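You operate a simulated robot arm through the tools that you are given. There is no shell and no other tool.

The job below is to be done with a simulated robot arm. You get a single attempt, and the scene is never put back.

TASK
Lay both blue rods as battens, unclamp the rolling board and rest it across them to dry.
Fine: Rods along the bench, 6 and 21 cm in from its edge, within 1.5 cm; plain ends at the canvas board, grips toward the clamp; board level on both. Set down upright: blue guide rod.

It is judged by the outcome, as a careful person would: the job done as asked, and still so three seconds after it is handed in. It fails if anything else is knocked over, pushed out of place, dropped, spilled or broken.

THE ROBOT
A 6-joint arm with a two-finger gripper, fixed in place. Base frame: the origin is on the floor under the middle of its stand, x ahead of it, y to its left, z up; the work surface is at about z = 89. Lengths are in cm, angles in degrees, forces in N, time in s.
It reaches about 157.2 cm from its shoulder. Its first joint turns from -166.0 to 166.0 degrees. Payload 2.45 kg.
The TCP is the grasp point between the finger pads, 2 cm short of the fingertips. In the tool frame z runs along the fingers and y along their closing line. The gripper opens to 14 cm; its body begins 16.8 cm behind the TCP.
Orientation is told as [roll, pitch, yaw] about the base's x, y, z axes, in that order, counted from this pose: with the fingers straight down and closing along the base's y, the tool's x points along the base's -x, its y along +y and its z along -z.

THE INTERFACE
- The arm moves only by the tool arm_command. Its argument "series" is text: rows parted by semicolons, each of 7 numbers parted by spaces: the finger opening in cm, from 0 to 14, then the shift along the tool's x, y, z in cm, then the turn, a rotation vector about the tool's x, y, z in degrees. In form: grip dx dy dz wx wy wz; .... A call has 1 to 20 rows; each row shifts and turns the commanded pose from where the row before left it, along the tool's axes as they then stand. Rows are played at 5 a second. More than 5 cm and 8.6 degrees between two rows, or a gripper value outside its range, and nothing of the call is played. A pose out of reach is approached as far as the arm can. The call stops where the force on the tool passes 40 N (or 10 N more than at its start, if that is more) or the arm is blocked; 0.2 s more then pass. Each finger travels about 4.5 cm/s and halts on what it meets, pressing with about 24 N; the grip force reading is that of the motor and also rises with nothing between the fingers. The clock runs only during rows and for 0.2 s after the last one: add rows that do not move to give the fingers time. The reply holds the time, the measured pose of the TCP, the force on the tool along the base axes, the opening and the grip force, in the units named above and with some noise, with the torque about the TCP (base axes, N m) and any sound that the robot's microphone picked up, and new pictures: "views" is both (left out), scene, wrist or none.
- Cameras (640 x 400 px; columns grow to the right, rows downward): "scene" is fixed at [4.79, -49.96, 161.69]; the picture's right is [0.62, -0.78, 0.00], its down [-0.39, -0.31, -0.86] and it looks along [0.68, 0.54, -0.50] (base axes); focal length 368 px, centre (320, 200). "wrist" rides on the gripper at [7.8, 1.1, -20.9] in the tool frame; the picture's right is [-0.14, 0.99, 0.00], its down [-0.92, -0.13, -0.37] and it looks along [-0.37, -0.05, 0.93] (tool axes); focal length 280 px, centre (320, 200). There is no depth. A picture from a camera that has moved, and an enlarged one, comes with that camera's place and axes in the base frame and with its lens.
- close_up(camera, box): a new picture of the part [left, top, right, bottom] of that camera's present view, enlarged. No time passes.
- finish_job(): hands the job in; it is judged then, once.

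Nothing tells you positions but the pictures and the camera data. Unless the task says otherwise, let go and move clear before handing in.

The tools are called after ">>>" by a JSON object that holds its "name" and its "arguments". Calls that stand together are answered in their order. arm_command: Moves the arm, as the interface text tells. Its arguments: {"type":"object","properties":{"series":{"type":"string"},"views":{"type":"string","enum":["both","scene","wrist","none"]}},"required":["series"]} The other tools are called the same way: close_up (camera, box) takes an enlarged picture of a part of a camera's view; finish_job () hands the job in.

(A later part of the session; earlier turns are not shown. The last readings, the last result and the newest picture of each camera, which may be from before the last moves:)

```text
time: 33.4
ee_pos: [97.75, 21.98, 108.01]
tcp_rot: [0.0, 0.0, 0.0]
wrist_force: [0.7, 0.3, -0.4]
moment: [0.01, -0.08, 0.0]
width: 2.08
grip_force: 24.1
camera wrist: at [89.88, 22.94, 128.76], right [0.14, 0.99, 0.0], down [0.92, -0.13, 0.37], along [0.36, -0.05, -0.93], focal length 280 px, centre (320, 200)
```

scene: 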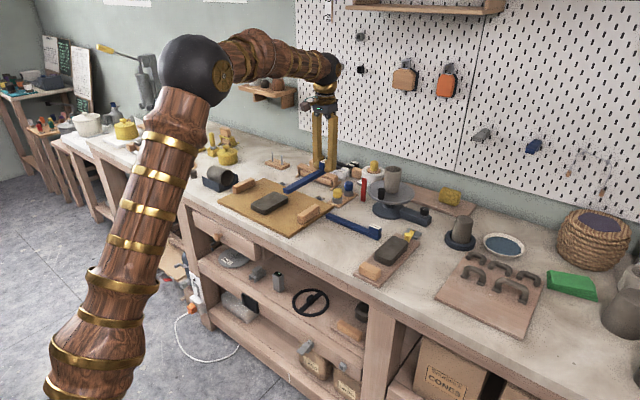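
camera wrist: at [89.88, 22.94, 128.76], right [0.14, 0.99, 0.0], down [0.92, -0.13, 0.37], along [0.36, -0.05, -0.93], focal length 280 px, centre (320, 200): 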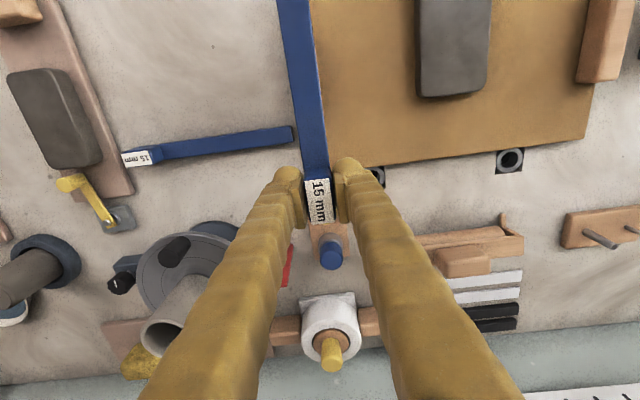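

Rod still level. Rotating clockwise, then moving to (80, -1.4).

>>> {"name": "arm_command", "arguments": {"series": "0 0 0 0 0 0 8.182;0 0 0 0 0 0 8.182;0 0 0 0 0 0 8.182;0 0 0 0 0 0 8.182;0 0 0 0 0 0 8.182;0 0 0 0 0 0 8.182;0 0 0 0 0 0 8.182;0 0 0 0 0 0 8.182;0 0 0 0 0 0 8.182;0 0 0 0 0 0 8.182;0 0 0 0 0 0 8.18;0 -3.9 -2.96 0 0 0 0;0 -3.9 -2.96 0 0 0 0;0 -3.9 -2.96 0 0 0 0;0 -3.9 -2.96 0 0 0 0;0 -3.9 -2.96 0 0 0 0;0 -3.9 -2.96 0 0 0 0;0 0 0 0 0 0 0", "views": "none"}}

>>> {"name": "arm_command", "arguments": {"series": "0 0 0 4 0 0 0;0 0 0 4 0 0 0;0 0 0 4 0 0 0;0 0 0 2.5 0 0 0;0 0 0 0 0 0 0"}}

>>> {"name": "close_up", "arguments": {"camera": "scene", "box": [280, 190, 400, 265]}}

```text
time: 37.2
ee_pos: [80.09, -1.43, 108.01]
tcp_rot: [0.0, 0.0, -90.0]
wrist_force: [-0.8, 0.5, -0.2]
moment: [-0.08, 0.01, 0.03]
width: 2.09
grip_force: 24.2
```

```text
time: 38.4
ee_pos: [80.07, -1.15, 93.83]
tcp_rot: [0.1, -0.1, -90.0]
wrist_force: [-0.4, -0.3, -1.4]
moment: [0.0, 0.01, 0.0]
width: 2.09
grip_force: 24.3
camera wrist: at [81.19, 6.57, 114.44], right [0.99, -0.14, 0.0], down [-0.13, -0.92, 0.37], along [-0.05, -0.36, -0.93], focal length 280 px, centre (320, 200)
```

scene: 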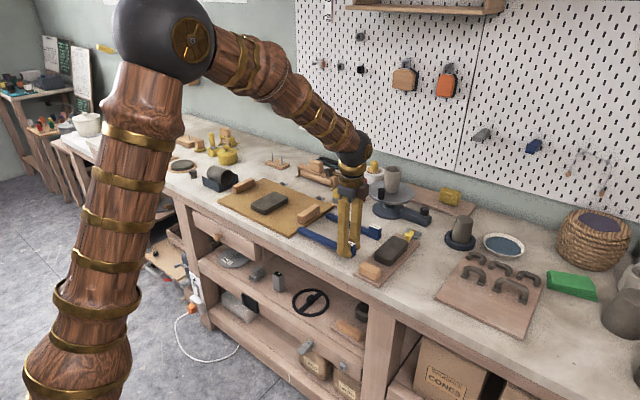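
wrist: 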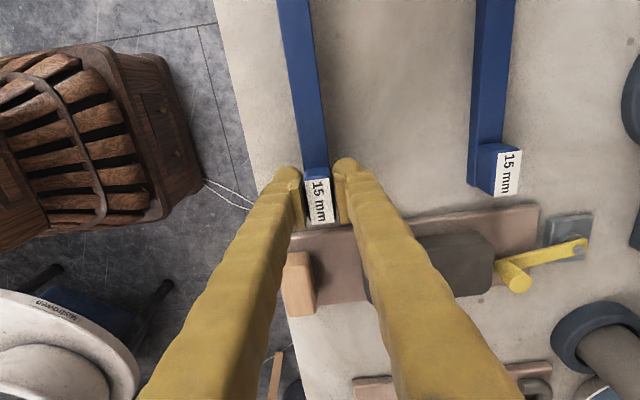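

```text
5.33 times, centred on (340, 228) of scene
camera zoom: at [4.79, -49.96, 161.69], right [0.62, -0.78, 0.0], down [-0.39, -0.31, -0.86], along [0.68, 0.54, -0.5], focal length 1963 px, centre (213, 53)
```

zoom: 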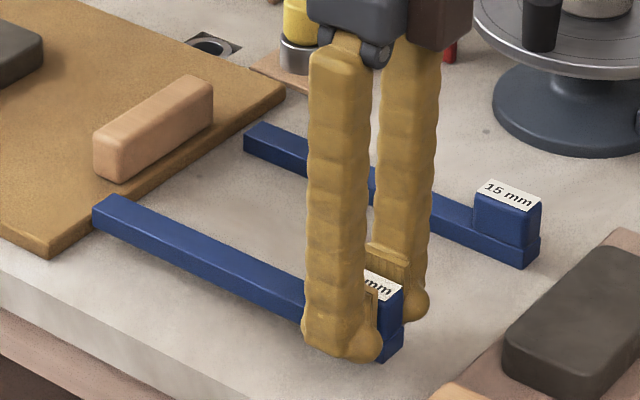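

Both rods are parallel in view; the second one is about 1.8 cm above the bench. Backing off slightly from the canvas board and lowering.

>>> {"name": "arm_command", "arguments": {"series": "0 -0.4 0 0 0 0 0;0 0 0 0.5 0 0 0;0 0 0 0.5 0 0 0;0 0 0 0.2 0 0 0;0 0 0 0 0 0 0", "views": "none"}}

>>> {"name": "arm_command", "arguments": {"series": "0 0 0 0.15 0 0 0;0 0 0 0 0 0 0;0 0 0 0 0 0 0", "views": "none"}}

>>> {"name": "close_up", "arguments": {"camera": "scene", "box": [280, 190, 400, 265]}}

```text
time: 39.6
ee_pos: [80.09, -1.38, 92.44]
tcp_rot: [-0.1, -0.1, -90.0]
wrist_force: [-0.5, 0.5, -0.7]
moment: [-0.04, 0.01, 0.01]
width: 2.08
grip_force: 24.1
```

```text
time: 40.4
ee_pos: [80.04, -1.41, 92.11]
tcp_rot: [0.0, 0.0, -90.0]
wrist_force: [-0.2, -0.2, 0.1]
moment: [-0.03, -0.02, 0.01]
width: 2.07
grip_force: 24.0
```

```text
5.33 times, centred on (340, 228) of scene
camera zoom: at [4.79, -49.96, 161.69], right [0.62, -0.78, 0.0], down [-0.39, -0.31, -0.86], along [0.68, 0.54, -0.5], focal length 1963 px, centre (213, 53)
```

zoom: 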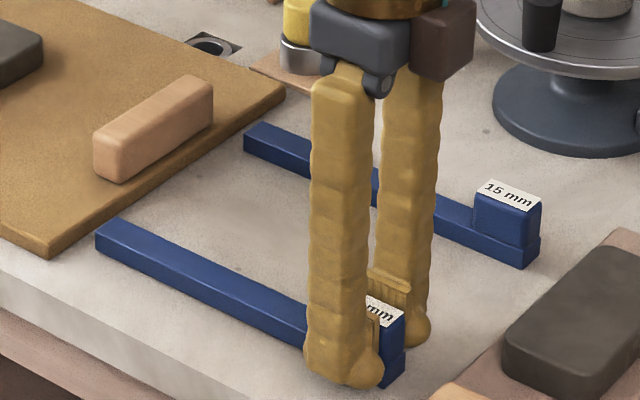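

>>> {"name": "arm_command", "arguments": {"series": "0 0 0 0.1 0 0 0;0 0 0 0 0 0 0", "views": "none"}}

>>> {"name": "arm_command", "arguments": {"series": "0 0 0 0.1 0 0 0;0 0 0 0 0 0 0", "views": "none"}}

>>> {"name": "arm_command", "arguments": {"series": "0 0 0 0.1 0 0 0;0 0 0 0 0 0 0", "views": "none"}}

```text
time: 41.0
ee_pos: [80.04, -1.43, 92.03]
tcp_rot: [0.0, -0.1, -89.9]
wrist_force: [0.1, -0.6, -1.3]
moment: [-0.04, -0.01, 0.01]
width: 2.06
grip_force: 24.1
```

```text
time: 41.6
ee_pos: [79.91, -1.56, 91.9]
tcp_rot: [0.0, 0.0, -90.0]
wrist_force: [-0.7, 0.8, 0.6]
moment: [0.33, -0.02, -0.06]
width: 2.11
grip_force: 23.4
```

```text
time: 42.2
ee_pos: [79.9, -1.34, 91.84]
tcp_rot: [0.0, -0.1, -90.1]
wrist_force: [-1.4, -4.7, 11.8]
moment: [-0.05, 0.06, -0.03]
width: 2.06
grip_force: 23.6
```

Contact confirmed (≈12 N). Relaxing, opening and rising.

>>> {"name": "arm_command", "arguments": {"series": "0 0 0 -0.15 0 0 0;0.8 0 0 0 0 0 0;1.6 0 0 0 0 0 0;2.4 0 0 0 0 0 0;3.2 0 0 0 0 0 0;4.4 0 0 0 0 0 0;4.4 0 0 0 0 0 0;4.4 0 0 -2 0 0 0;4.4 0 0 -4 0 0 0;4.4 0 0 -4 0 0 0;4.4 0 0 -4 0 0 0;4.4 0 0 0 0 0 0"}}

>>> {"name": "close_up", "arguments": {"camera": "scene", "box": [280, 190, 400, 265]}}

>>> {"name": "close_up", "arguments": {"camera": "scene", "box": [380, 220, 440, 257]}}

```text
time: 44.8
ee_pos: [80.21, -1.36, 105.83]
tcp_rot: [0.0, 0.0, -90.0]
wrist_force: [0.2, -0.1, -0.4]
moment: [0.0, 0.01, -0.01]
width: 4.37
grip_force: 0.1
camera wrist: at [81.13, 6.48, 126.51], right [0.99, -0.14, 0.0], down [-0.13, -0.92, 0.37], along [-0.05, -0.36, -0.93], focal length 280 px, centre (320, 200)
```

scene: 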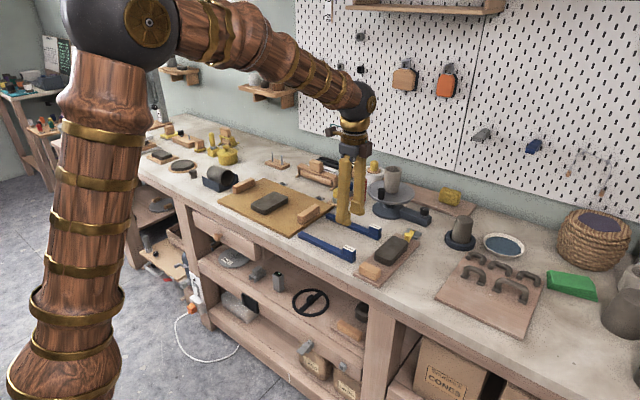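
wrist: 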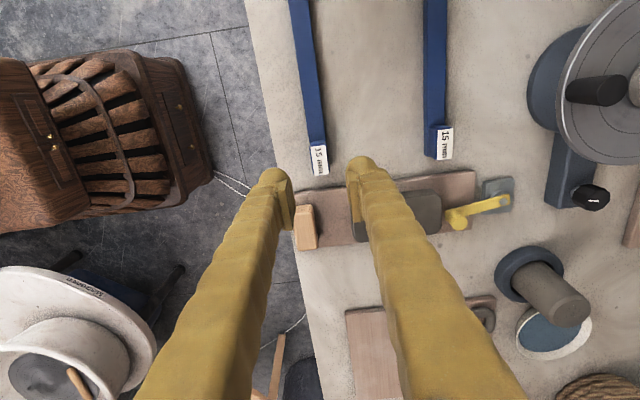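

```text
5.33 times, centred on (340, 228) of scene
camera zoom: at [4.79, -49.96, 161.69], right [0.62, -0.78, 0.0], down [-0.39, -0.31, -0.86], along [0.68, 0.54, -0.5], focal length 1963 px, centre (213, 53)
```

zoom: 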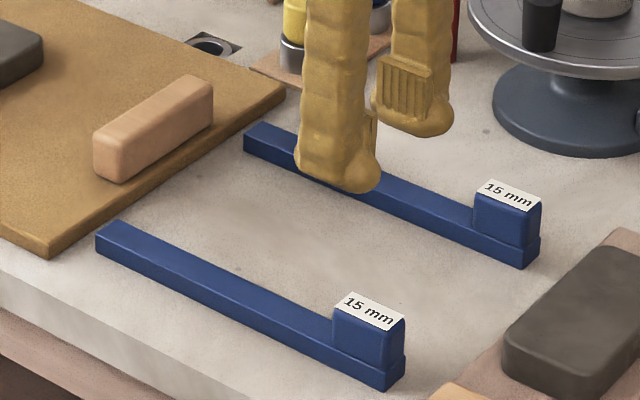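

```text
10.67 times, centred on (410, 238) of scene
camera zoom: at [4.79, -49.96, 161.69], right [0.62, -0.78, 0.0], down [-0.39, -0.31, -0.86], along [0.68, 0.54, -0.5], focal length 3925 px, centre (-640, -211)
```

zoom: 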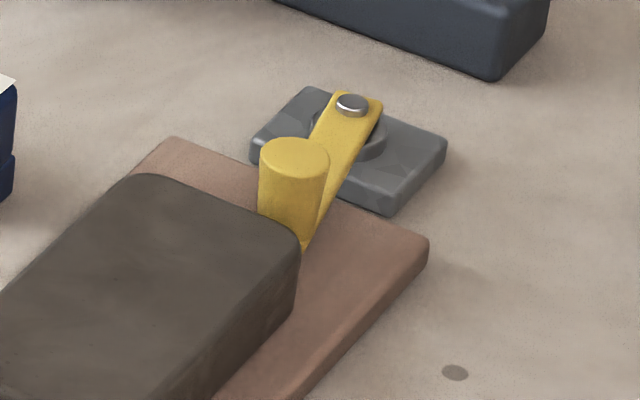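

Both rods are down parallel at x≈80 and x≈95, plain ends just off the canvas board. Next the clamp: a yellow swivel lever pivoting at about (103,-11.3) with its knob at about (97,-12). I'll turn the gripper to line up with the lever and hover above the knob.

>>> {"name": "arm_command", "arguments": {"series": "4.4 0 0 -1 0 0 -8.25;4.4 0 0 -1 0 0 -8.25;4.4 0 0 -1 0 0 -8.25;4.4 0 0 0 0 0 -8.25;4.4 0 0 0 0 0 -8.25;4.4 0 0 0 0 0 -8.25;4.4 0 0 0 0 0 -8.25;4.4 0 0 0 0 0 -8.25;4.4 0 0 0 0 0 -8.25;4.4 0 0 0 0 0 -8.25;4.4 0 0 0 0 0 -8.25;4.4 0 0 0 0 0 -8.25;4.4 -2.98 -2.65 0 0 0 0;4.4 -2.98 -2.65 0 0 0 0;4.4 -2.98 -2.65 0 0 0 0;4.4 -2.98 -2.65 0 0 0 0;4.4 -2.98 -2.65 0 0 0 0;4.4 0 0 0 0 0 0"}}

>>> {"name": "close_up", "arguments": {"camera": "wrist", "box": [220, 90, 420, 215]}}

>>> {"name": "close_up", "arguments": {"camera": "scene", "box": [360, 190, 460, 252]}}

```text
time: 48.6
ee_pos: [97.11, -12.22, 108.73]
tcp_rot: [0.0, 0.1, 9.0]
wrist_force: [-0.3, -0.4, -0.3]
moment: [0.02, 0.02, 0.02]
width: 4.42
grip_force: 0.0
camera wrist: at [89.13, -12.38, 129.49], right [-0.02, 1.0, 0.0], down [0.93, 0.02, 0.37], along [0.37, 0.01, -0.93], focal length 280 px, centre (320, 200)
```

scene: 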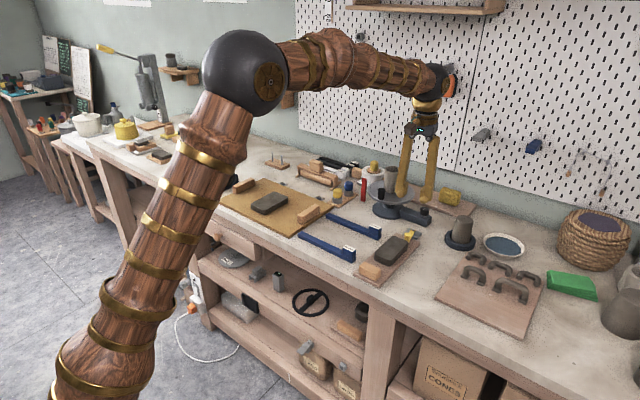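
wrist: 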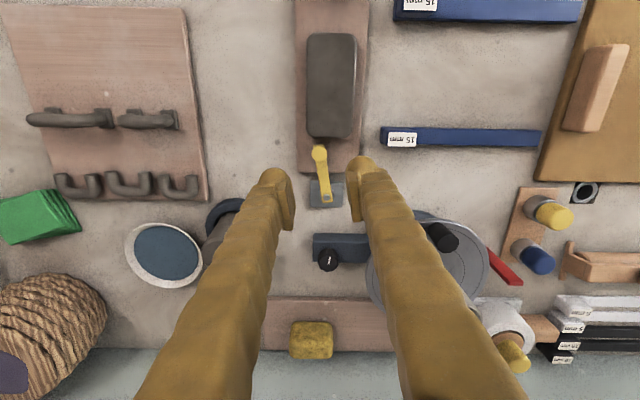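

```text
3.20 times, centred on (320, 152) of wrist
camera zoom: at [89.13, -12.38, 129.49], right [-0.02, 1.0, 0.0], down [0.93, 0.02, 0.37], along [0.37, 0.01, -0.93], focal length 897 px, centre (320, 352)
```

zoom: 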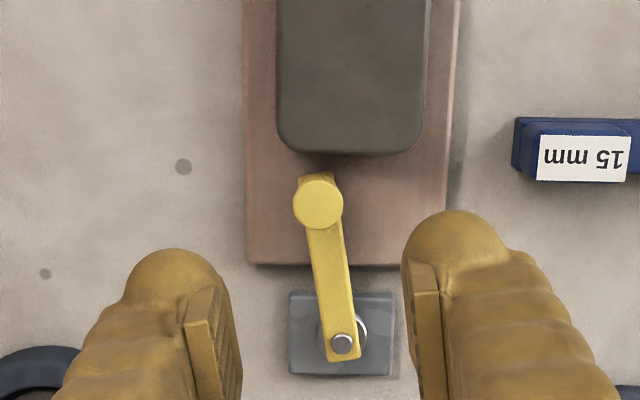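

```text
6.40 times, centred on (410, 221) of scene
camera zoom: at [4.79, -49.96, 161.69], right [0.62, -0.78, 0.0], down [-0.39, -0.31, -0.86], along [0.68, 0.54, -0.5], focal length 2355 px, centre (-256, 66)
```

zoom: 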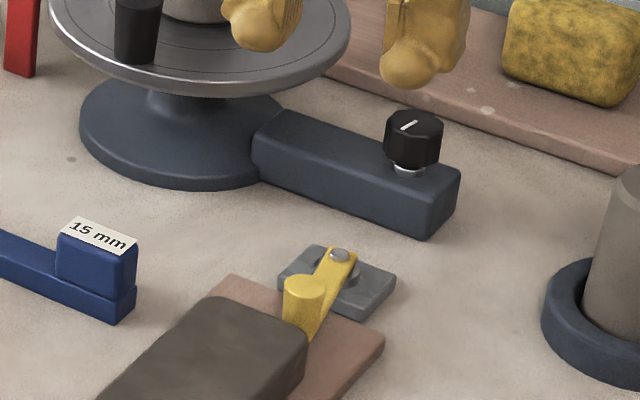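

The knob top is at about (97.0,-12.3, 93.8), pivot at (103.8,-11.2). I'll descend to cage the knob with a slight offset away from the slab, tips staying above the board.

>>> {"name": "arm_command", "arguments": {"series": "4.4 -0.3 -0.1 4 0 0 0;4.4 0 0 4 0 0 0;4.4 0 0 4 0 0 0;4.4 0 0 2.5 0 0 0;4.4 0 0 0.8 0 0 0;4 0 0 0 0 0 0;4 0 0 0 0 0 0"}}

>>> {"name": "close_up", "arguments": {"camera": "wrist", "box": [220, 120, 420, 245]}}

>>> {"name": "close_up", "arguments": {"camera": "scene", "box": [370, 200, 450, 250]}}

```text
time: 49.8
ee_pos: [97.23, -12.2, 94.56]
tcp_rot: [-0.1, -0.5, 9.1]
wrist_force: [4.8, 1.4, 7.3]
moment: [0.28, 0.05, -0.12]
width: 4.47
grip_force: 0.8
stopped in row 5: the force on the tool passed its limit at 49 N (the readings are from after the stop); the commanded pose is now the measured one
camera wrist: at [89.13, -12.49, 115.14], right [-0.02, 1.0, 0.0], down [0.93, 0.02, 0.38], along [0.38, 0.01, -0.93], focal length 280 px, centre (320, 200)
```

scene: 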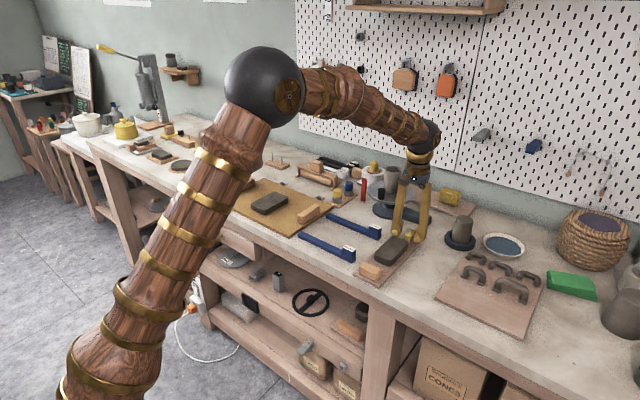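
wrist: 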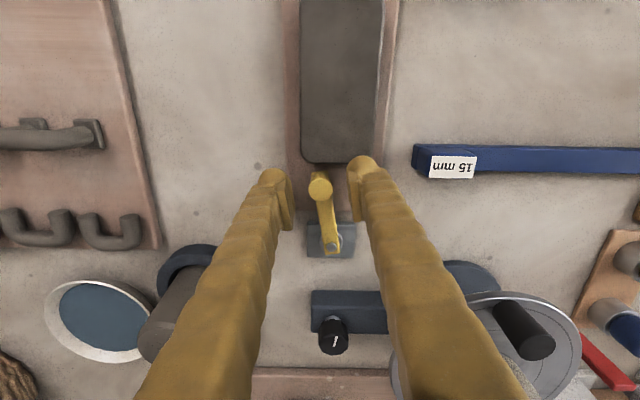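

```text
3.20 times, centred on (320, 182) of wrist
camera zoom: at [89.13, -12.49, 115.14], right [-0.02, 1.0, 0.0], down [0.93, 0.02, 0.38], along [0.38, 0.01, -0.93], focal length 897 px, centre (320, 256)
```

zoom: 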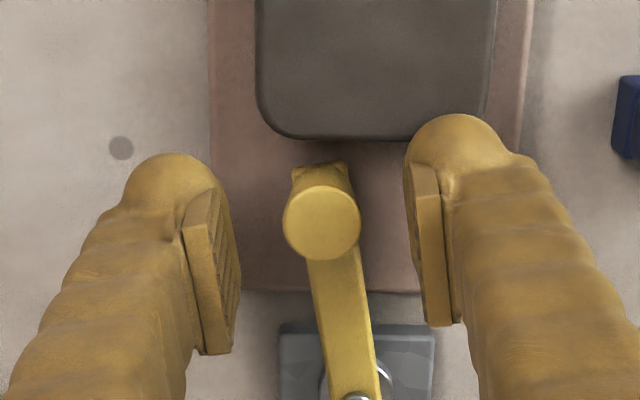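

```text
8.00 times, centred on (410, 225) of scene
camera zoom: at [4.79, -49.96, 161.69], right [0.62, -0.78, 0.0], down [-0.39, -0.31, -0.86], along [0.68, 0.54, -0.5], focal length 2944 px, centre (-400, 0)
```

zoom: 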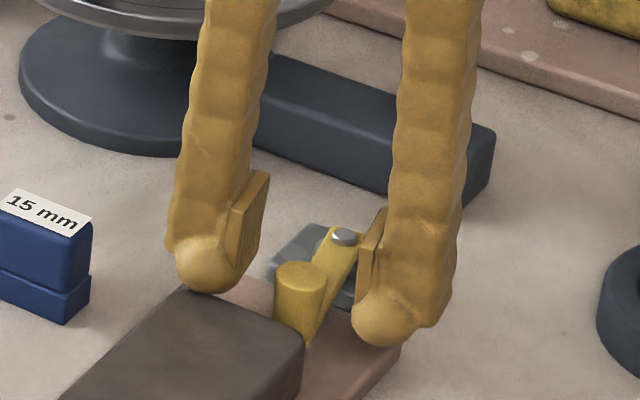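

The descent was stopped: the left fingertip touched the slab's back edge. I'll rise a little and check that nothing shifted before re-approaching farther from the slab.

>>> {"name": "arm_command", "arguments": {"series": "4.4 -0.4 0 -1 0 0 0;4.4 -0.6 0 -3 0 0 0;4.4 0 0 -4 0 0 0;4.4 0 0 -4 0 0 0;4.4 0 0 -2 0 0 0;4.4 0 0 0 0 0 0"}}

>>> {"name": "close_up", "arguments": {"camera": "wrist", "box": [220, 20, 420, 215]}}

>>> {"name": "close_up", "arguments": {"camera": "scene", "box": [340, 210, 460, 290]}}

```text
time: 51.2
ee_pos: [98.23, -11.97, 108.41]
tcp_rot: [-0.1, -0.4, 9.0]
wrist_force: [0.3, 0.8, 0.3]
moment: [-0.01, -0.01, 0.05]
width: 4.4
grip_force: 0.1
camera wrist: at [90.19, -12.22, 129.04], right [-0.02, 1.0, 0.0], down [0.93, 0.02, 0.38], along [0.38, 0.01, -0.93], focal length 280 px, centre (320, 200)
```

scene: 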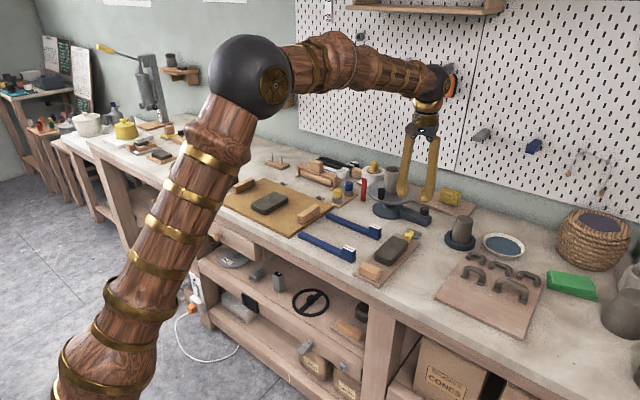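
wrist: 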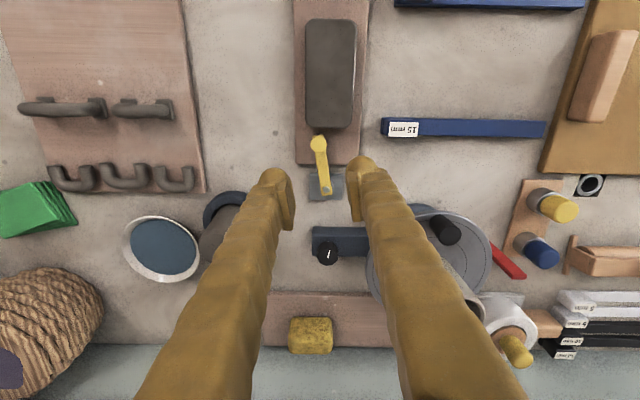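

```text
2.05 times, centred on (320, 118) of wrist
camera zoom: at [90.19, -12.22, 129.04], right [-0.02, 1.0, 0.0], down [0.93, 0.02, 0.38], along [0.38, 0.01, -0.93], focal length 575 px, centre (320, 369)
```

zoom: 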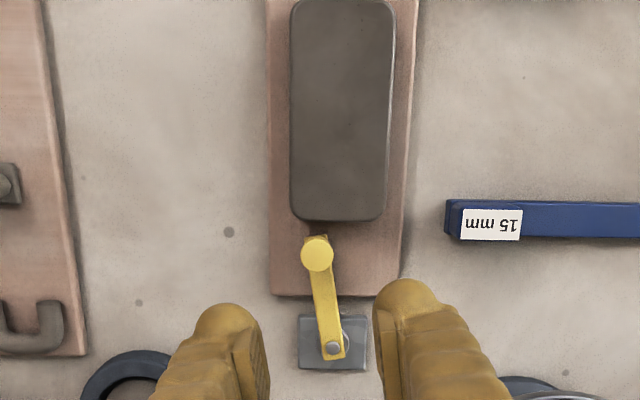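

```text
5.00 times, centred on (400, 250) of scene
camera zoom: at [4.79, -49.96, 161.69], right [0.62, -0.78, 0.0], down [-0.39, -0.31, -0.86], along [0.68, 0.54, -0.5], focal length 1840 px, centre (-80, -50)
```

zoom: 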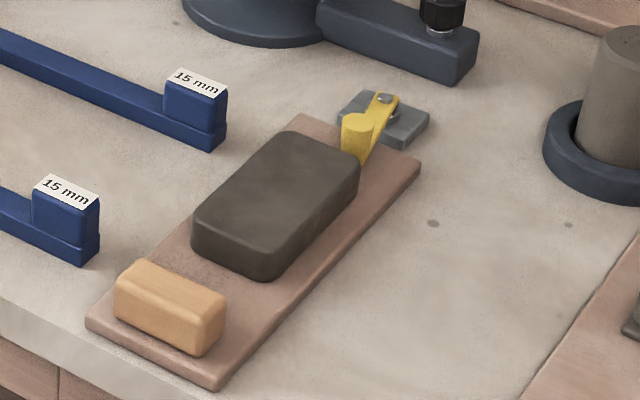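

Nothing has shifted. I'll re-approach with the gripper 1.2 cm closer to the pivot so the fingertips clear the slab.

>>> {"name": "arm_command", "arguments": {"series": "4.4 -0.2 -0.1 4 0 0.4 0;4.4 0 0 4 0 0 0;4.4 0 0 4 0 0 0;4.4 0 0 1.5 0 0 0;4.4 0 0 0 0 0 0"}}

>>> {"name": "close_up", "arguments": {"camera": "wrist", "box": [220, 120, 420, 245]}}

>>> {"name": "close_up", "arguments": {"camera": "scene", "box": [370, 200, 450, 250]}}

```text
time: 52.4
ee_pos: [98.43, -12.39, 94.65]
tcp_rot: [-0.1, 0.0, 8.9]
wrist_force: [-0.8, -0.1, -0.1]
moment: [0.0, 0.05, -0.03]
width: 4.39
grip_force: 0.1
camera wrist: at [90.37, -12.49, 115.4], right [-0.02, 1.0, 0.0], down [0.93, 0.02, 0.37], along [0.37, 0.01, -0.93], focal length 280 px, centre (320, 200)
```

scene: 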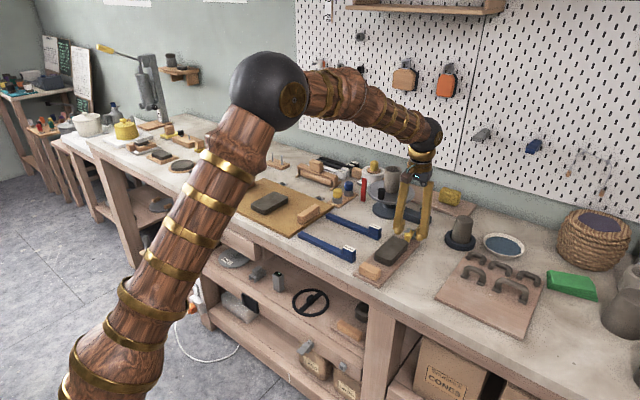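
wrist: 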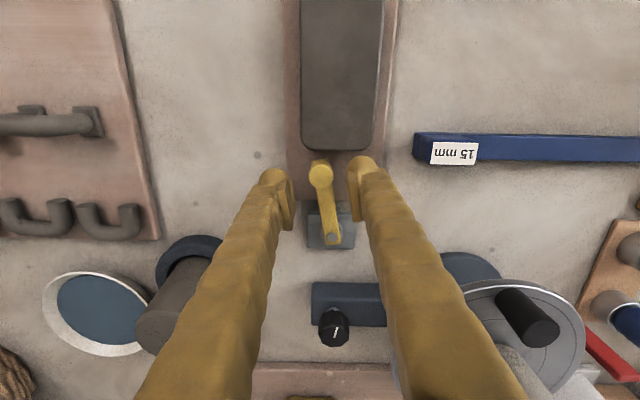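

```text
3.20 times, centred on (320, 182) of wrist
camera zoom: at [90.37, -12.49, 115.4], right [-0.02, 1.0, 0.0], down [0.93, 0.02, 0.37], along [0.37, 0.01, -0.93], focal length 897 px, centre (320, 256)
```

zoom: 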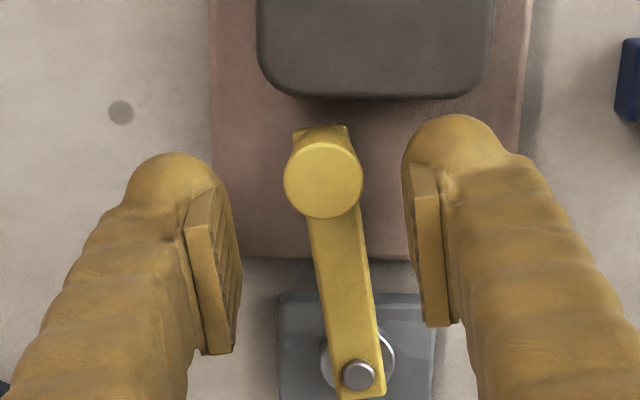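

```text
8.00 times, centred on (410, 225) of scene
camera zoom: at [4.79, -49.96, 161.69], right [0.62, -0.78, 0.0], down [-0.39, -0.31, -0.86], along [0.68, 0.54, -0.5], focal length 2944 px, centre (-400, 0)
```

zoom: 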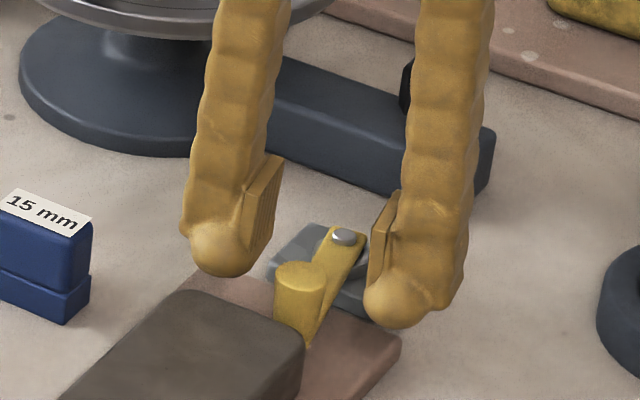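

Now clear of the slab. Lowering the last 1.4 cm and narrowing the fingers around the knob.

>>> {"name": "arm_command", "arguments": {"series": "4.4 0 0 0.7 0 0 0;4.4 0 0 0.7 0 0 0;3.8 0 0 0 0 0 0;3.2 0 0 0 0 0 0;3.0 0 0 0 0 0 0;3.0 0 0 0 0 0 0"}}

>>> {"name": "close_up", "arguments": {"camera": "wrist", "box": [220, 120, 420, 245]}}

>>> {"name": "close_up", "arguments": {"camera": "scene", "box": [370, 200, 450, 250]}}

```text
time: 53.8
ee_pos: [98.46, -12.23, 93.67]
tcp_rot: [0.0, 0.0, 9.0]
wrist_force: [-0.1, 0.0, 0.1]
moment: [-0.02, -0.01, -0.01]
width: 2.99
grip_force: 0.0
camera wrist: at [90.36, -12.44, 114.2], right [-0.02, 1.0, 0.0], down [0.93, 0.02, 0.37], along [0.37, 0.01, -0.93], focal length 280 px, centre (320, 200)
```

scene: 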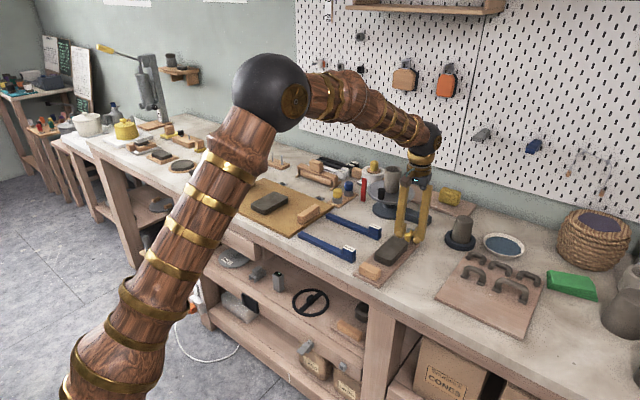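
wrist: 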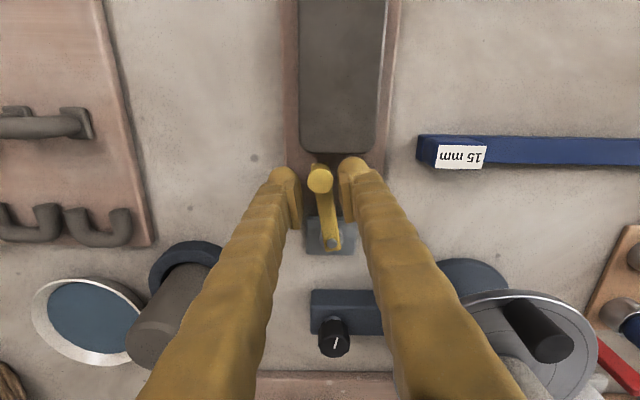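

```text
3.20 times, centred on (320, 182) of wrist
camera zoom: at [90.36, -12.44, 114.2], right [-0.02, 1.0, 0.0], down [0.93, 0.02, 0.37], along [0.37, 0.01, -0.93], focal length 897 px, centre (320, 256)
```

zoom: 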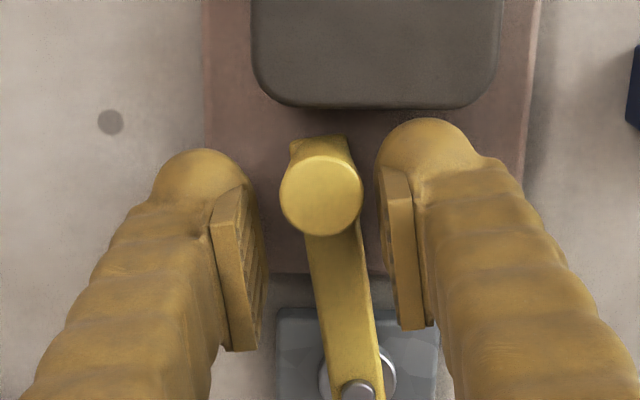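

```text
8.00 times, centred on (410, 225) of scene
camera zoom: at [4.79, -49.96, 161.69], right [0.62, -0.78, 0.0], down [-0.39, -0.31, -0.86], along [0.68, 0.54, -0.5], focal length 2944 px, centre (-400, 0)
```

zoom: 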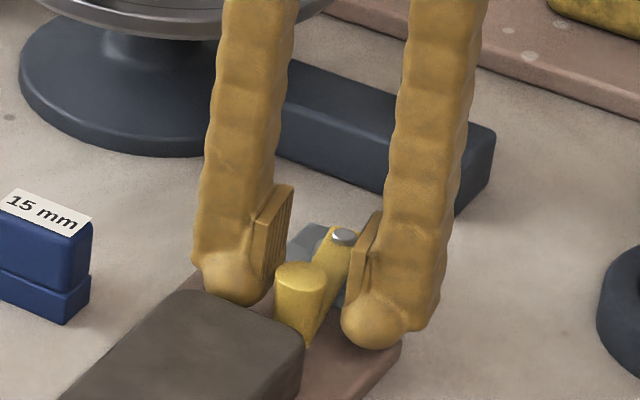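

I'll lower a touch more, then sweep the knob along an arc about the pivot toward -y (away from slab and rods), turning the gripper with it.

>>> {"name": "arm_command", "arguments": {"series": "3 0 0 0.4 0 0 0;3 -0.054 -0.768 0 0 0 -8.1;3 -0.054 -0.768 0 0 0 -8.1;3 -0.054 -0.768 0 0 0 -8.1;3 0 0 0 0 0 0"}}

>>> {"name": "close_up", "arguments": {"camera": "wrist", "box": [220, 120, 420, 245]}}

>>> {"name": "close_up", "arguments": {"camera": "scene", "box": [370, 200, 450, 250]}}

```text
time: 55.0
ee_pos: [99.08, -14.4, 93.05]
tcp_rot: [0.0, 0.1, 33.5]
wrist_force: [-0.4, 0.6, -0.4]
moment: [-0.03, -0.03, -0.04]
width: 3.07
grip_force: 0.1
camera wrist: at [91.87, -17.89, 113.71], right [-0.43, 0.9, 0.0], down [0.84, 0.4, 0.37], along [0.33, 0.16, -0.93], focal length 280 px, centre (320, 200)
```

scene: 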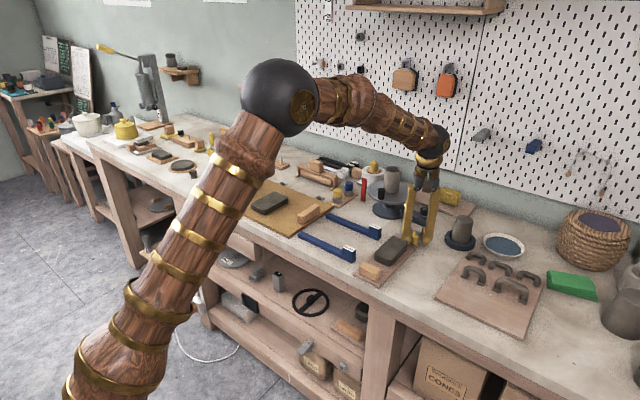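
wrist: 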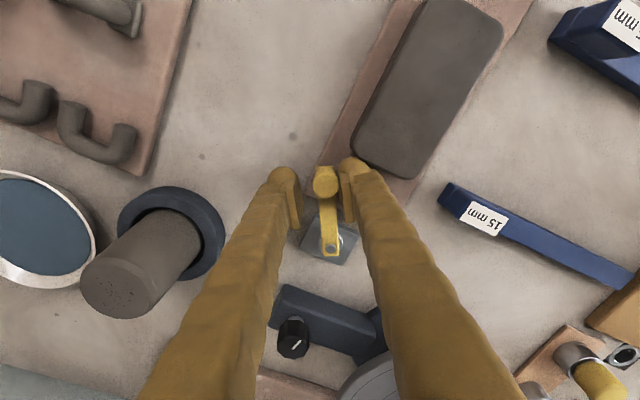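

```text
3.20 times, centred on (320, 182) of wrist
camera zoom: at [91.87, -17.89, 113.71], right [-0.43, 0.9, 0.0], down [0.84, 0.4, 0.37], along [0.33, 0.16, -0.93], focal length 897 px, centre (320, 256)
```

zoom: 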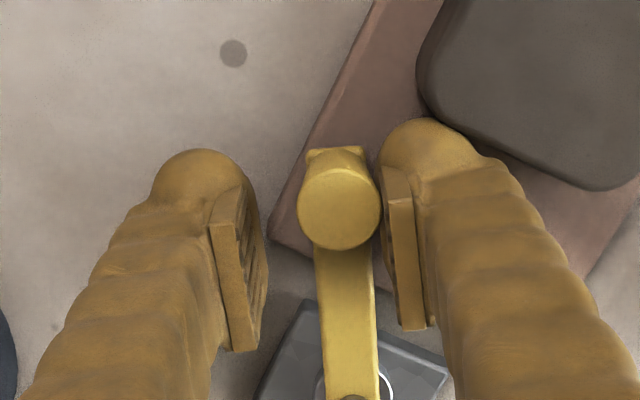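

```text
8.00 times, centred on (410, 225) of scene
camera zoom: at [4.79, -49.96, 161.69], right [0.62, -0.78, 0.0], down [-0.39, -0.31, -0.86], along [0.68, 0.54, -0.5], focal length 2944 px, centre (-400, 0)
```

zoom: 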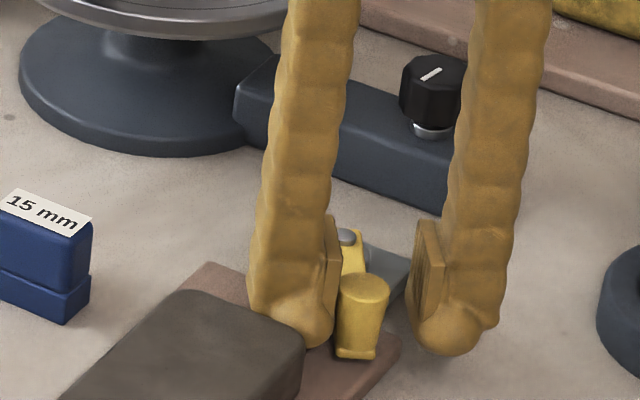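

The lever swings freely with the finger. Continuing the arc.

>>> {"name": "arm_command", "arguments": {"series": "3 -0.054 -0.768 0 0 0 -8.1;3 -0.054 -0.768 0 0 0 -8.1;3 -0.054 -0.768 0 0 0 -8.1;3 -0.054 -0.768 0 0 0 -8.1;3 0 0 0 0 0 0"}}

>>> {"name": "close_up", "arguments": {"camera": "scene", "box": [370, 200, 450, 250]}}

>>> {"name": "close_up", "arguments": {"camera": "wrist", "box": [220, 120, 420, 245]}}

```text
time: 56.2
ee_pos: [101.73, -16.36, 93.16]
tcp_rot: [-0.1, 0.2, 65.8]
wrist_force: [-1.2, -0.7, 0.6]
moment: [-0.03, 0.03, -0.02]
width: 3.03
grip_force: 0.5
camera wrist: at [97.24, -23.09, 113.86], right [-0.85, 0.53, 0.0], down [0.49, 0.79, 0.37], along [0.2, 0.31, -0.93], focal length 280 px, centre (320, 200)
```

scene: 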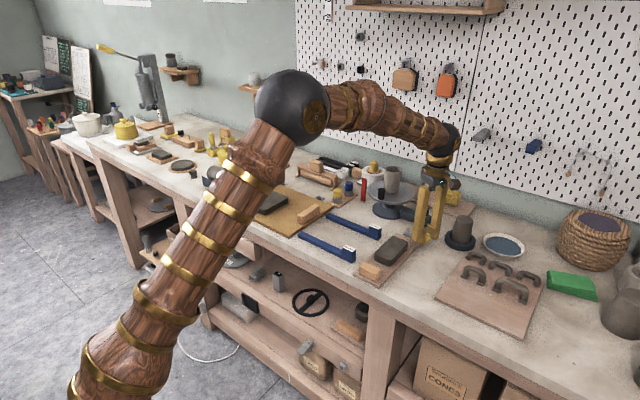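
wrist: 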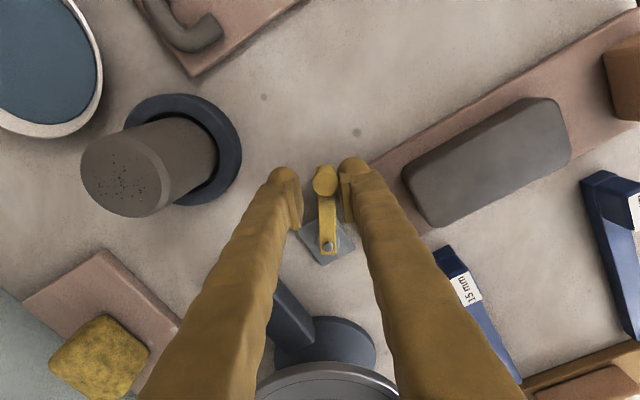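

```text
8.00 times, centred on (410, 225) of scene
camera zoom: at [4.79, -49.96, 161.69], right [0.62, -0.78, 0.0], down [-0.39, -0.31, -0.86], along [0.68, 0.54, -0.5], focal length 2944 px, centre (-400, 0)
```

zoom: 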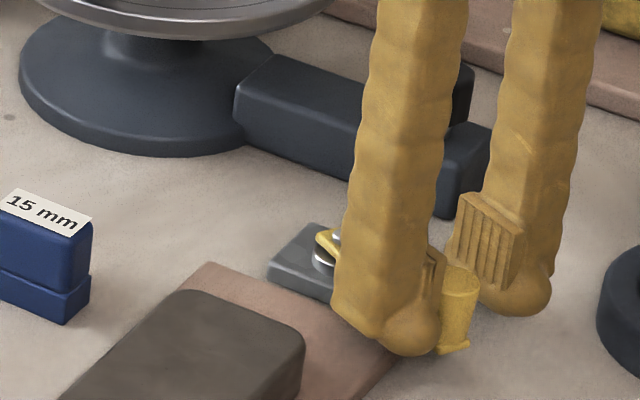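

```text
3.20 times, centred on (320, 182) of wrist
camera zoom: at [97.24, -23.09, 113.86], right [-0.85, 0.53, 0.0], down [0.49, 0.79, 0.37], along [0.2, 0.31, -0.93], focal length 897 px, centre (320, 256)
```

zoom: 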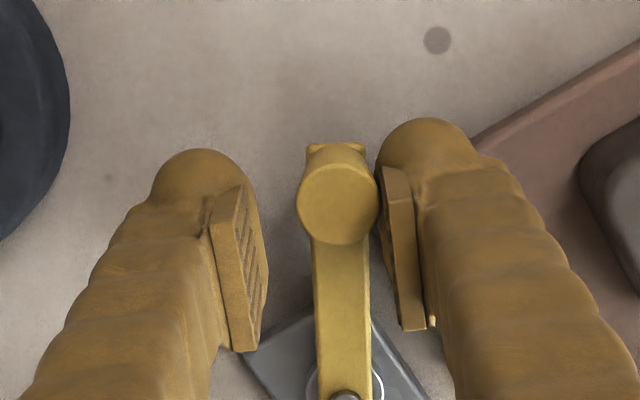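

The lever is at about 65°; continuing to about 90° so it is fully clear of the board.

>>> {"name": "arm_command", "arguments": {"series": "3 -0.054 -0.768 0 0 0 -8.1;3 -0.054 -0.768 0 0 0 -8.1;3 -0.054 -0.768 0 0 0 -8.1;3 -0.02 -0.5 0 0 0 -4;3 0 0 0 0 0 0"}}

>>> {"name": "close_up", "arguments": {"camera": "scene", "box": [370, 200, 450, 250]}}

>>> {"name": "close_up", "arguments": {"camera": "wrist", "box": [220, 120, 420, 245]}}

```text
time: 57.4
ee_pos: [104.24, -16.81, 93.1]
tcp_rot: [0.0, 0.1, 94.2]
wrist_force: [-0.1, -0.7, 0.1]
moment: [0.02, 0.0, 0.01]
width: 3.02
grip_force: 0.2
camera wrist: at [103.57, -24.74, 113.84], right [-1.0, 0.07, 0.0], down [0.06, 0.93, 0.37], along [0.02, 0.37, -0.93], focal length 280 px, centre (320, 200)
```

scene: 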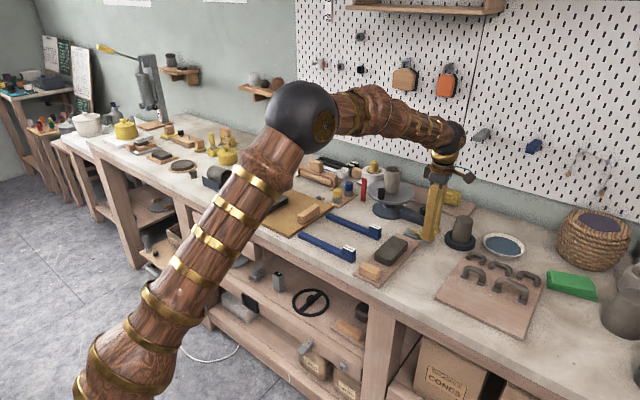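
wrist: 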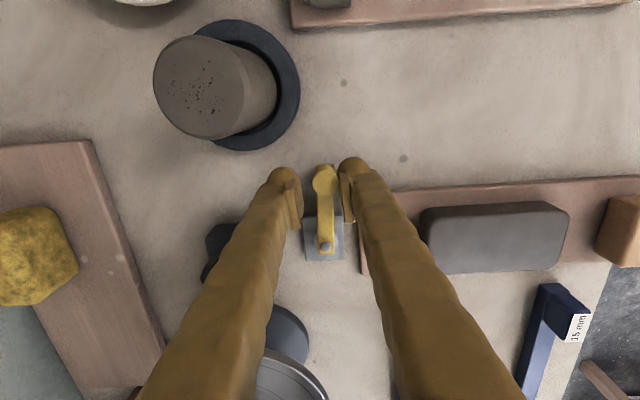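

```text
8.00 times, centred on (410, 225) of scene
camera zoom: at [4.79, -49.96, 161.69], right [0.62, -0.78, 0.0], down [-0.39, -0.31, -0.86], along [0.68, 0.54, -0.5], focal length 2944 px, centre (-400, 0)
```

zoom: 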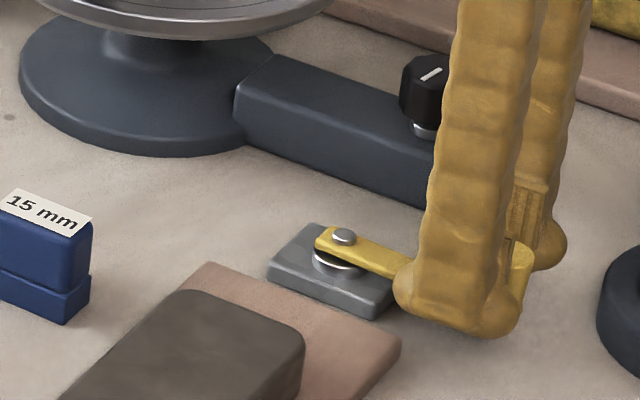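

```text
3.20 times, centred on (320, 182) of wrist
camera zoom: at [103.57, -24.74, 113.84], right [-1.0, 0.07, 0.0], down [0.06, 0.93, 0.37], along [0.02, 0.37, -0.93], focal length 897 px, centre (320, 256)
```

zoom: 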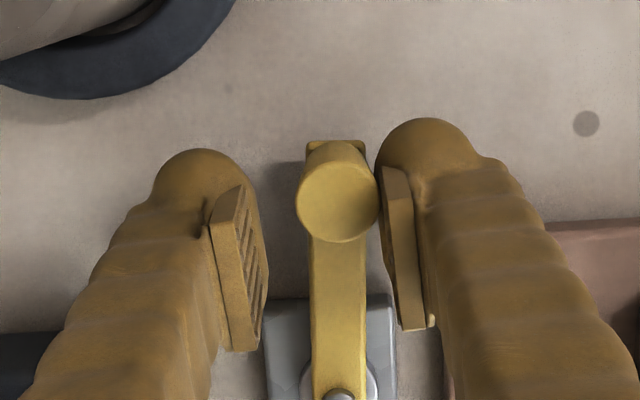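

The lever now points along -y, fully off the board: it's unclamped. Rising straight up and turning back to yaw 0, then moving above the board's middle.

>>> {"name": "arm_command", "arguments": {"series": "3.6 0 0 0 0 0 0;4 0 0 -1 0 0 0;4 0 0 -3 0 0 0;4 0 0 -4 0 0 0;4 0 0 -4 0 0 0;4 0 0 -4 0 0 0;4 0 0 0 0 0 8.55;4 0 0 0 0 0 8.55;4 0 0 0 0 0 8.55;4 0 0 0 0 0 8.55;4 0 0 0 0 0 8.55;5 0 0 0 0 0 8.55;6 0 0 0 0 0 8.55;8 0 0 0 0 0 8.55;10 0 0 0 0 0 8.55;11 0 0 0 0 0 8.55;12 0 0 0 0 0 8.55;12 0 0 0 0 0 0", "views": "none"}}

>>> {"name": "arm_command", "arguments": {"series": "12.4 4 1.4 0 0 0 0;12.4 4 1.4 0 0 0 0;12.4 4 1.4 0 0 0 0;12.4 4.1 1.5 0 0 0 0;12.4 0 0 0 0 0 0;12.4 0 0 0 0 0 0"}}

```text
time: 61.2
ee_pos: [104.32, -16.76, 109.16]
tcp_rot: [-0.1, 0.0, -0.1]
wrist_force: [0.6, 0.5, 0.1]
moment: [0.01, 0.02, 0.02]
width: 12.0
grip_force: 0.0
```

```text
time: 62.6
ee_pos: [88.21, -10.93, 109.28]
tcp_rot: [-0.1, 0.0, 0.0]
wrist_force: [0.4, -1.0, 0.2]
moment: [0.0, 0.0, -0.02]
width: 12.4
grip_force: 0.1
camera wrist: at [80.22, -9.85, 129.97], right [0.14, 0.99, 0.0], down [0.92, -0.13, 0.37], along [0.37, -0.05, -0.93], focal length 280 px, centre (320, 200)
```

scene: 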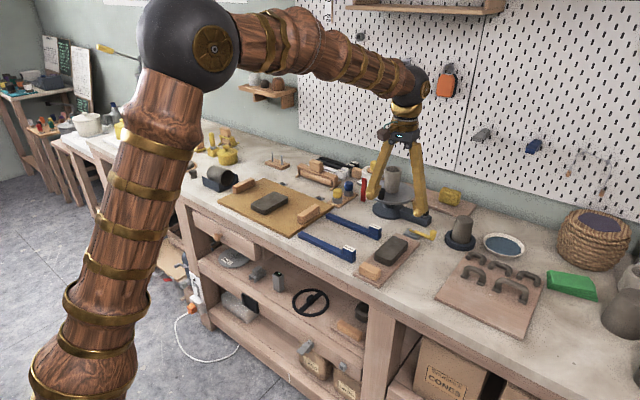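
wrist: 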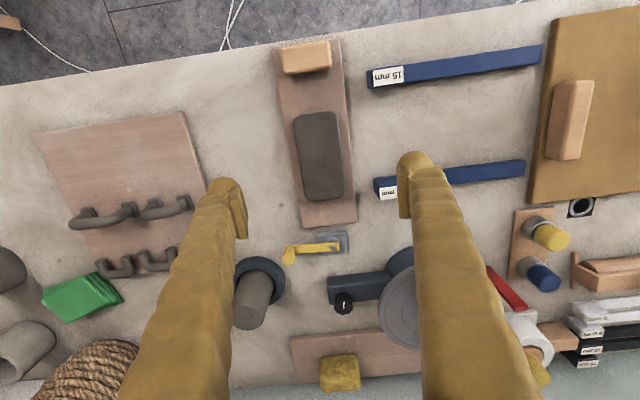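

I'll inspect the fingers/pads at this opening and the board geometry closely before descending.

>>> {"name": "close_up", "arguments": {"camera": "scene", "box": [350, 110, 450, 225]}}

>>> {"name": "close_up", "arguments": {"camera": "scene", "box": [350, 215, 450, 290]}}

>>> {"name": "close_up", "arguments": {"camera": "wrist", "box": [190, 20, 450, 240]}}

```text
3.48 times, centred on (400, 168) of scene
camera zoom: at [4.79, -49.96, 161.69], right [0.62, -0.78, 0.0], down [-0.39, -0.31, -0.86], along [0.68, 0.54, -0.5], focal length 1280 px, centre (42, 313)
```

zoom: 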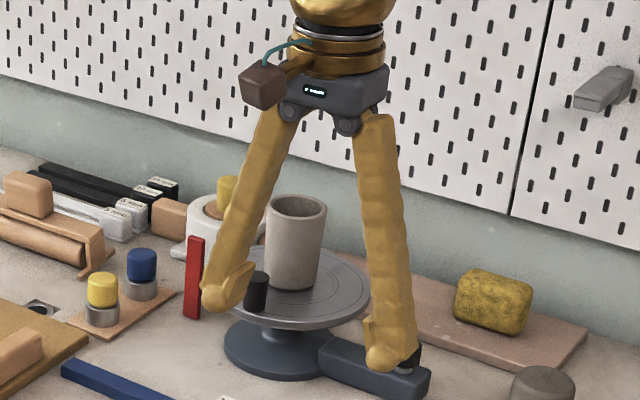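

```text
5.33 times, centred on (400, 252) of scene
camera zoom: at [4.79, -49.96, 161.69], right [0.62, -0.78, 0.0], down [-0.39, -0.31, -0.86], along [0.68, 0.54, -0.5], focal length 1963 px, centre (-107, -80)
```

zoom: 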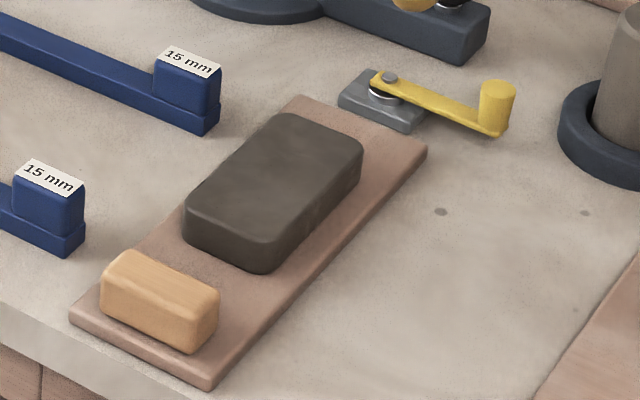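

```text
1.82 times, centred on (320, 130) of wrist
camera zoom: at [80.22, -9.85, 129.97], right [0.14, 0.99, 0.0], down [0.92, -0.13, 0.37], along [0.37, -0.05, -0.93], focal length 510 px, centre (320, 327)
```

zoom: 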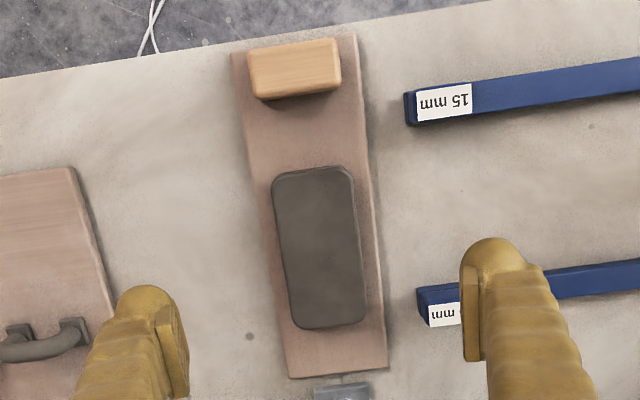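

The lever points to -y and the board is free (board ≈ x 74.8–100.5, y -15.4…-6.6, ~1 cm thick). I'll straddle it across its width near its centre of mass (x≈87.8), descending in stages.

>>> {"name": "arm_command", "arguments": {"series": "11.6 0.4 -0.05 4 0 0 0;11 0 0 4 0 0 0;11 0 0 4 0 0 0;11 0 0 3 0 0 0;11 0 0 0 0 0 0;11 0 0 0 0 0 0"}}

>>> {"name": "close_up", "arguments": {"camera": "scene", "box": [350, 200, 450, 262]}}

>>> {"name": "close_up", "arguments": {"camera": "wrist", "box": [200, 100, 440, 250]}}

```text
time: 64.0
ee_pos: [87.76, -11.37, 94.02]
tcp_rot: [0.0, 0.0, 0.0]
wrist_force: [0.4, 0.6, 0.3]
moment: [0.04, 0.0, 0.02]
width: 11.0
grip_force: 0.1
camera wrist: at [79.87, -10.23, 114.81], right [0.14, 0.99, 0.0], down [0.92, -0.13, 0.37], along [0.36, -0.05, -0.93], focal length 280 px, centre (320, 200)
```

scene: 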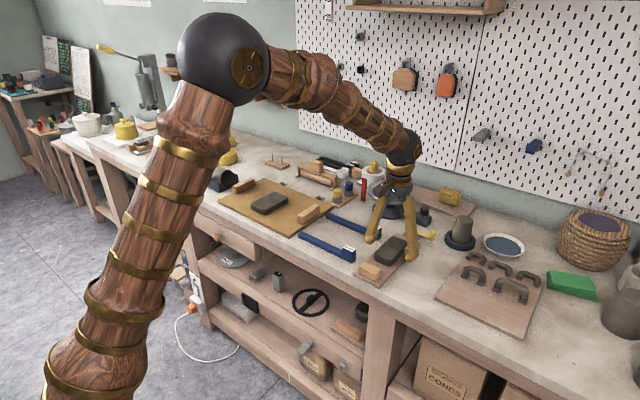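
wrist: 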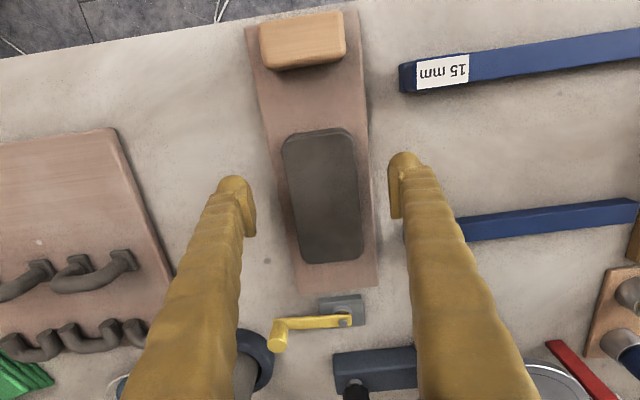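

```text
6.40 times, centred on (400, 231) of scene
camera zoom: at [4.79, -49.96, 161.69], right [0.62, -0.78, 0.0], down [-0.39, -0.31, -0.86], along [0.68, 0.54, -0.5], focal length 2355 px, centre (-192, 2)
```

zoom: 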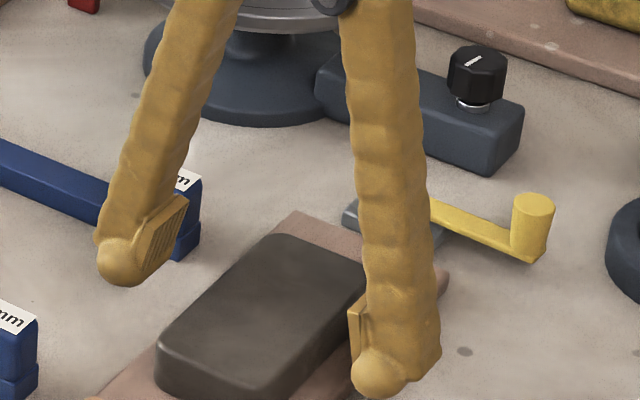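

```text
2.67 times, centred on (320, 175) of wrist
camera zoom: at [79.87, -10.23, 114.81], right [0.14, 0.99, 0.0], down [0.92, -0.13, 0.37], along [0.36, -0.05, -0.93], focal length 748 px, centre (320, 267)
```

zoom: 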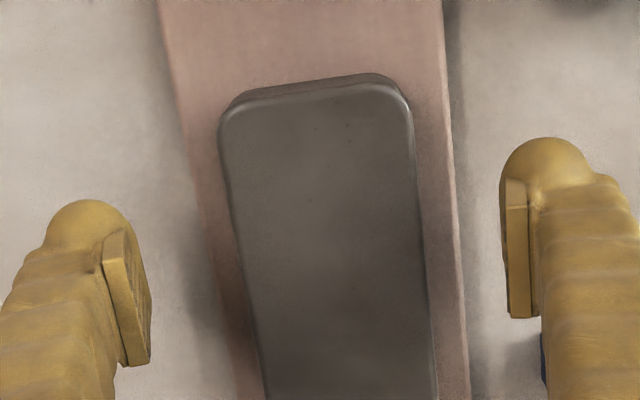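

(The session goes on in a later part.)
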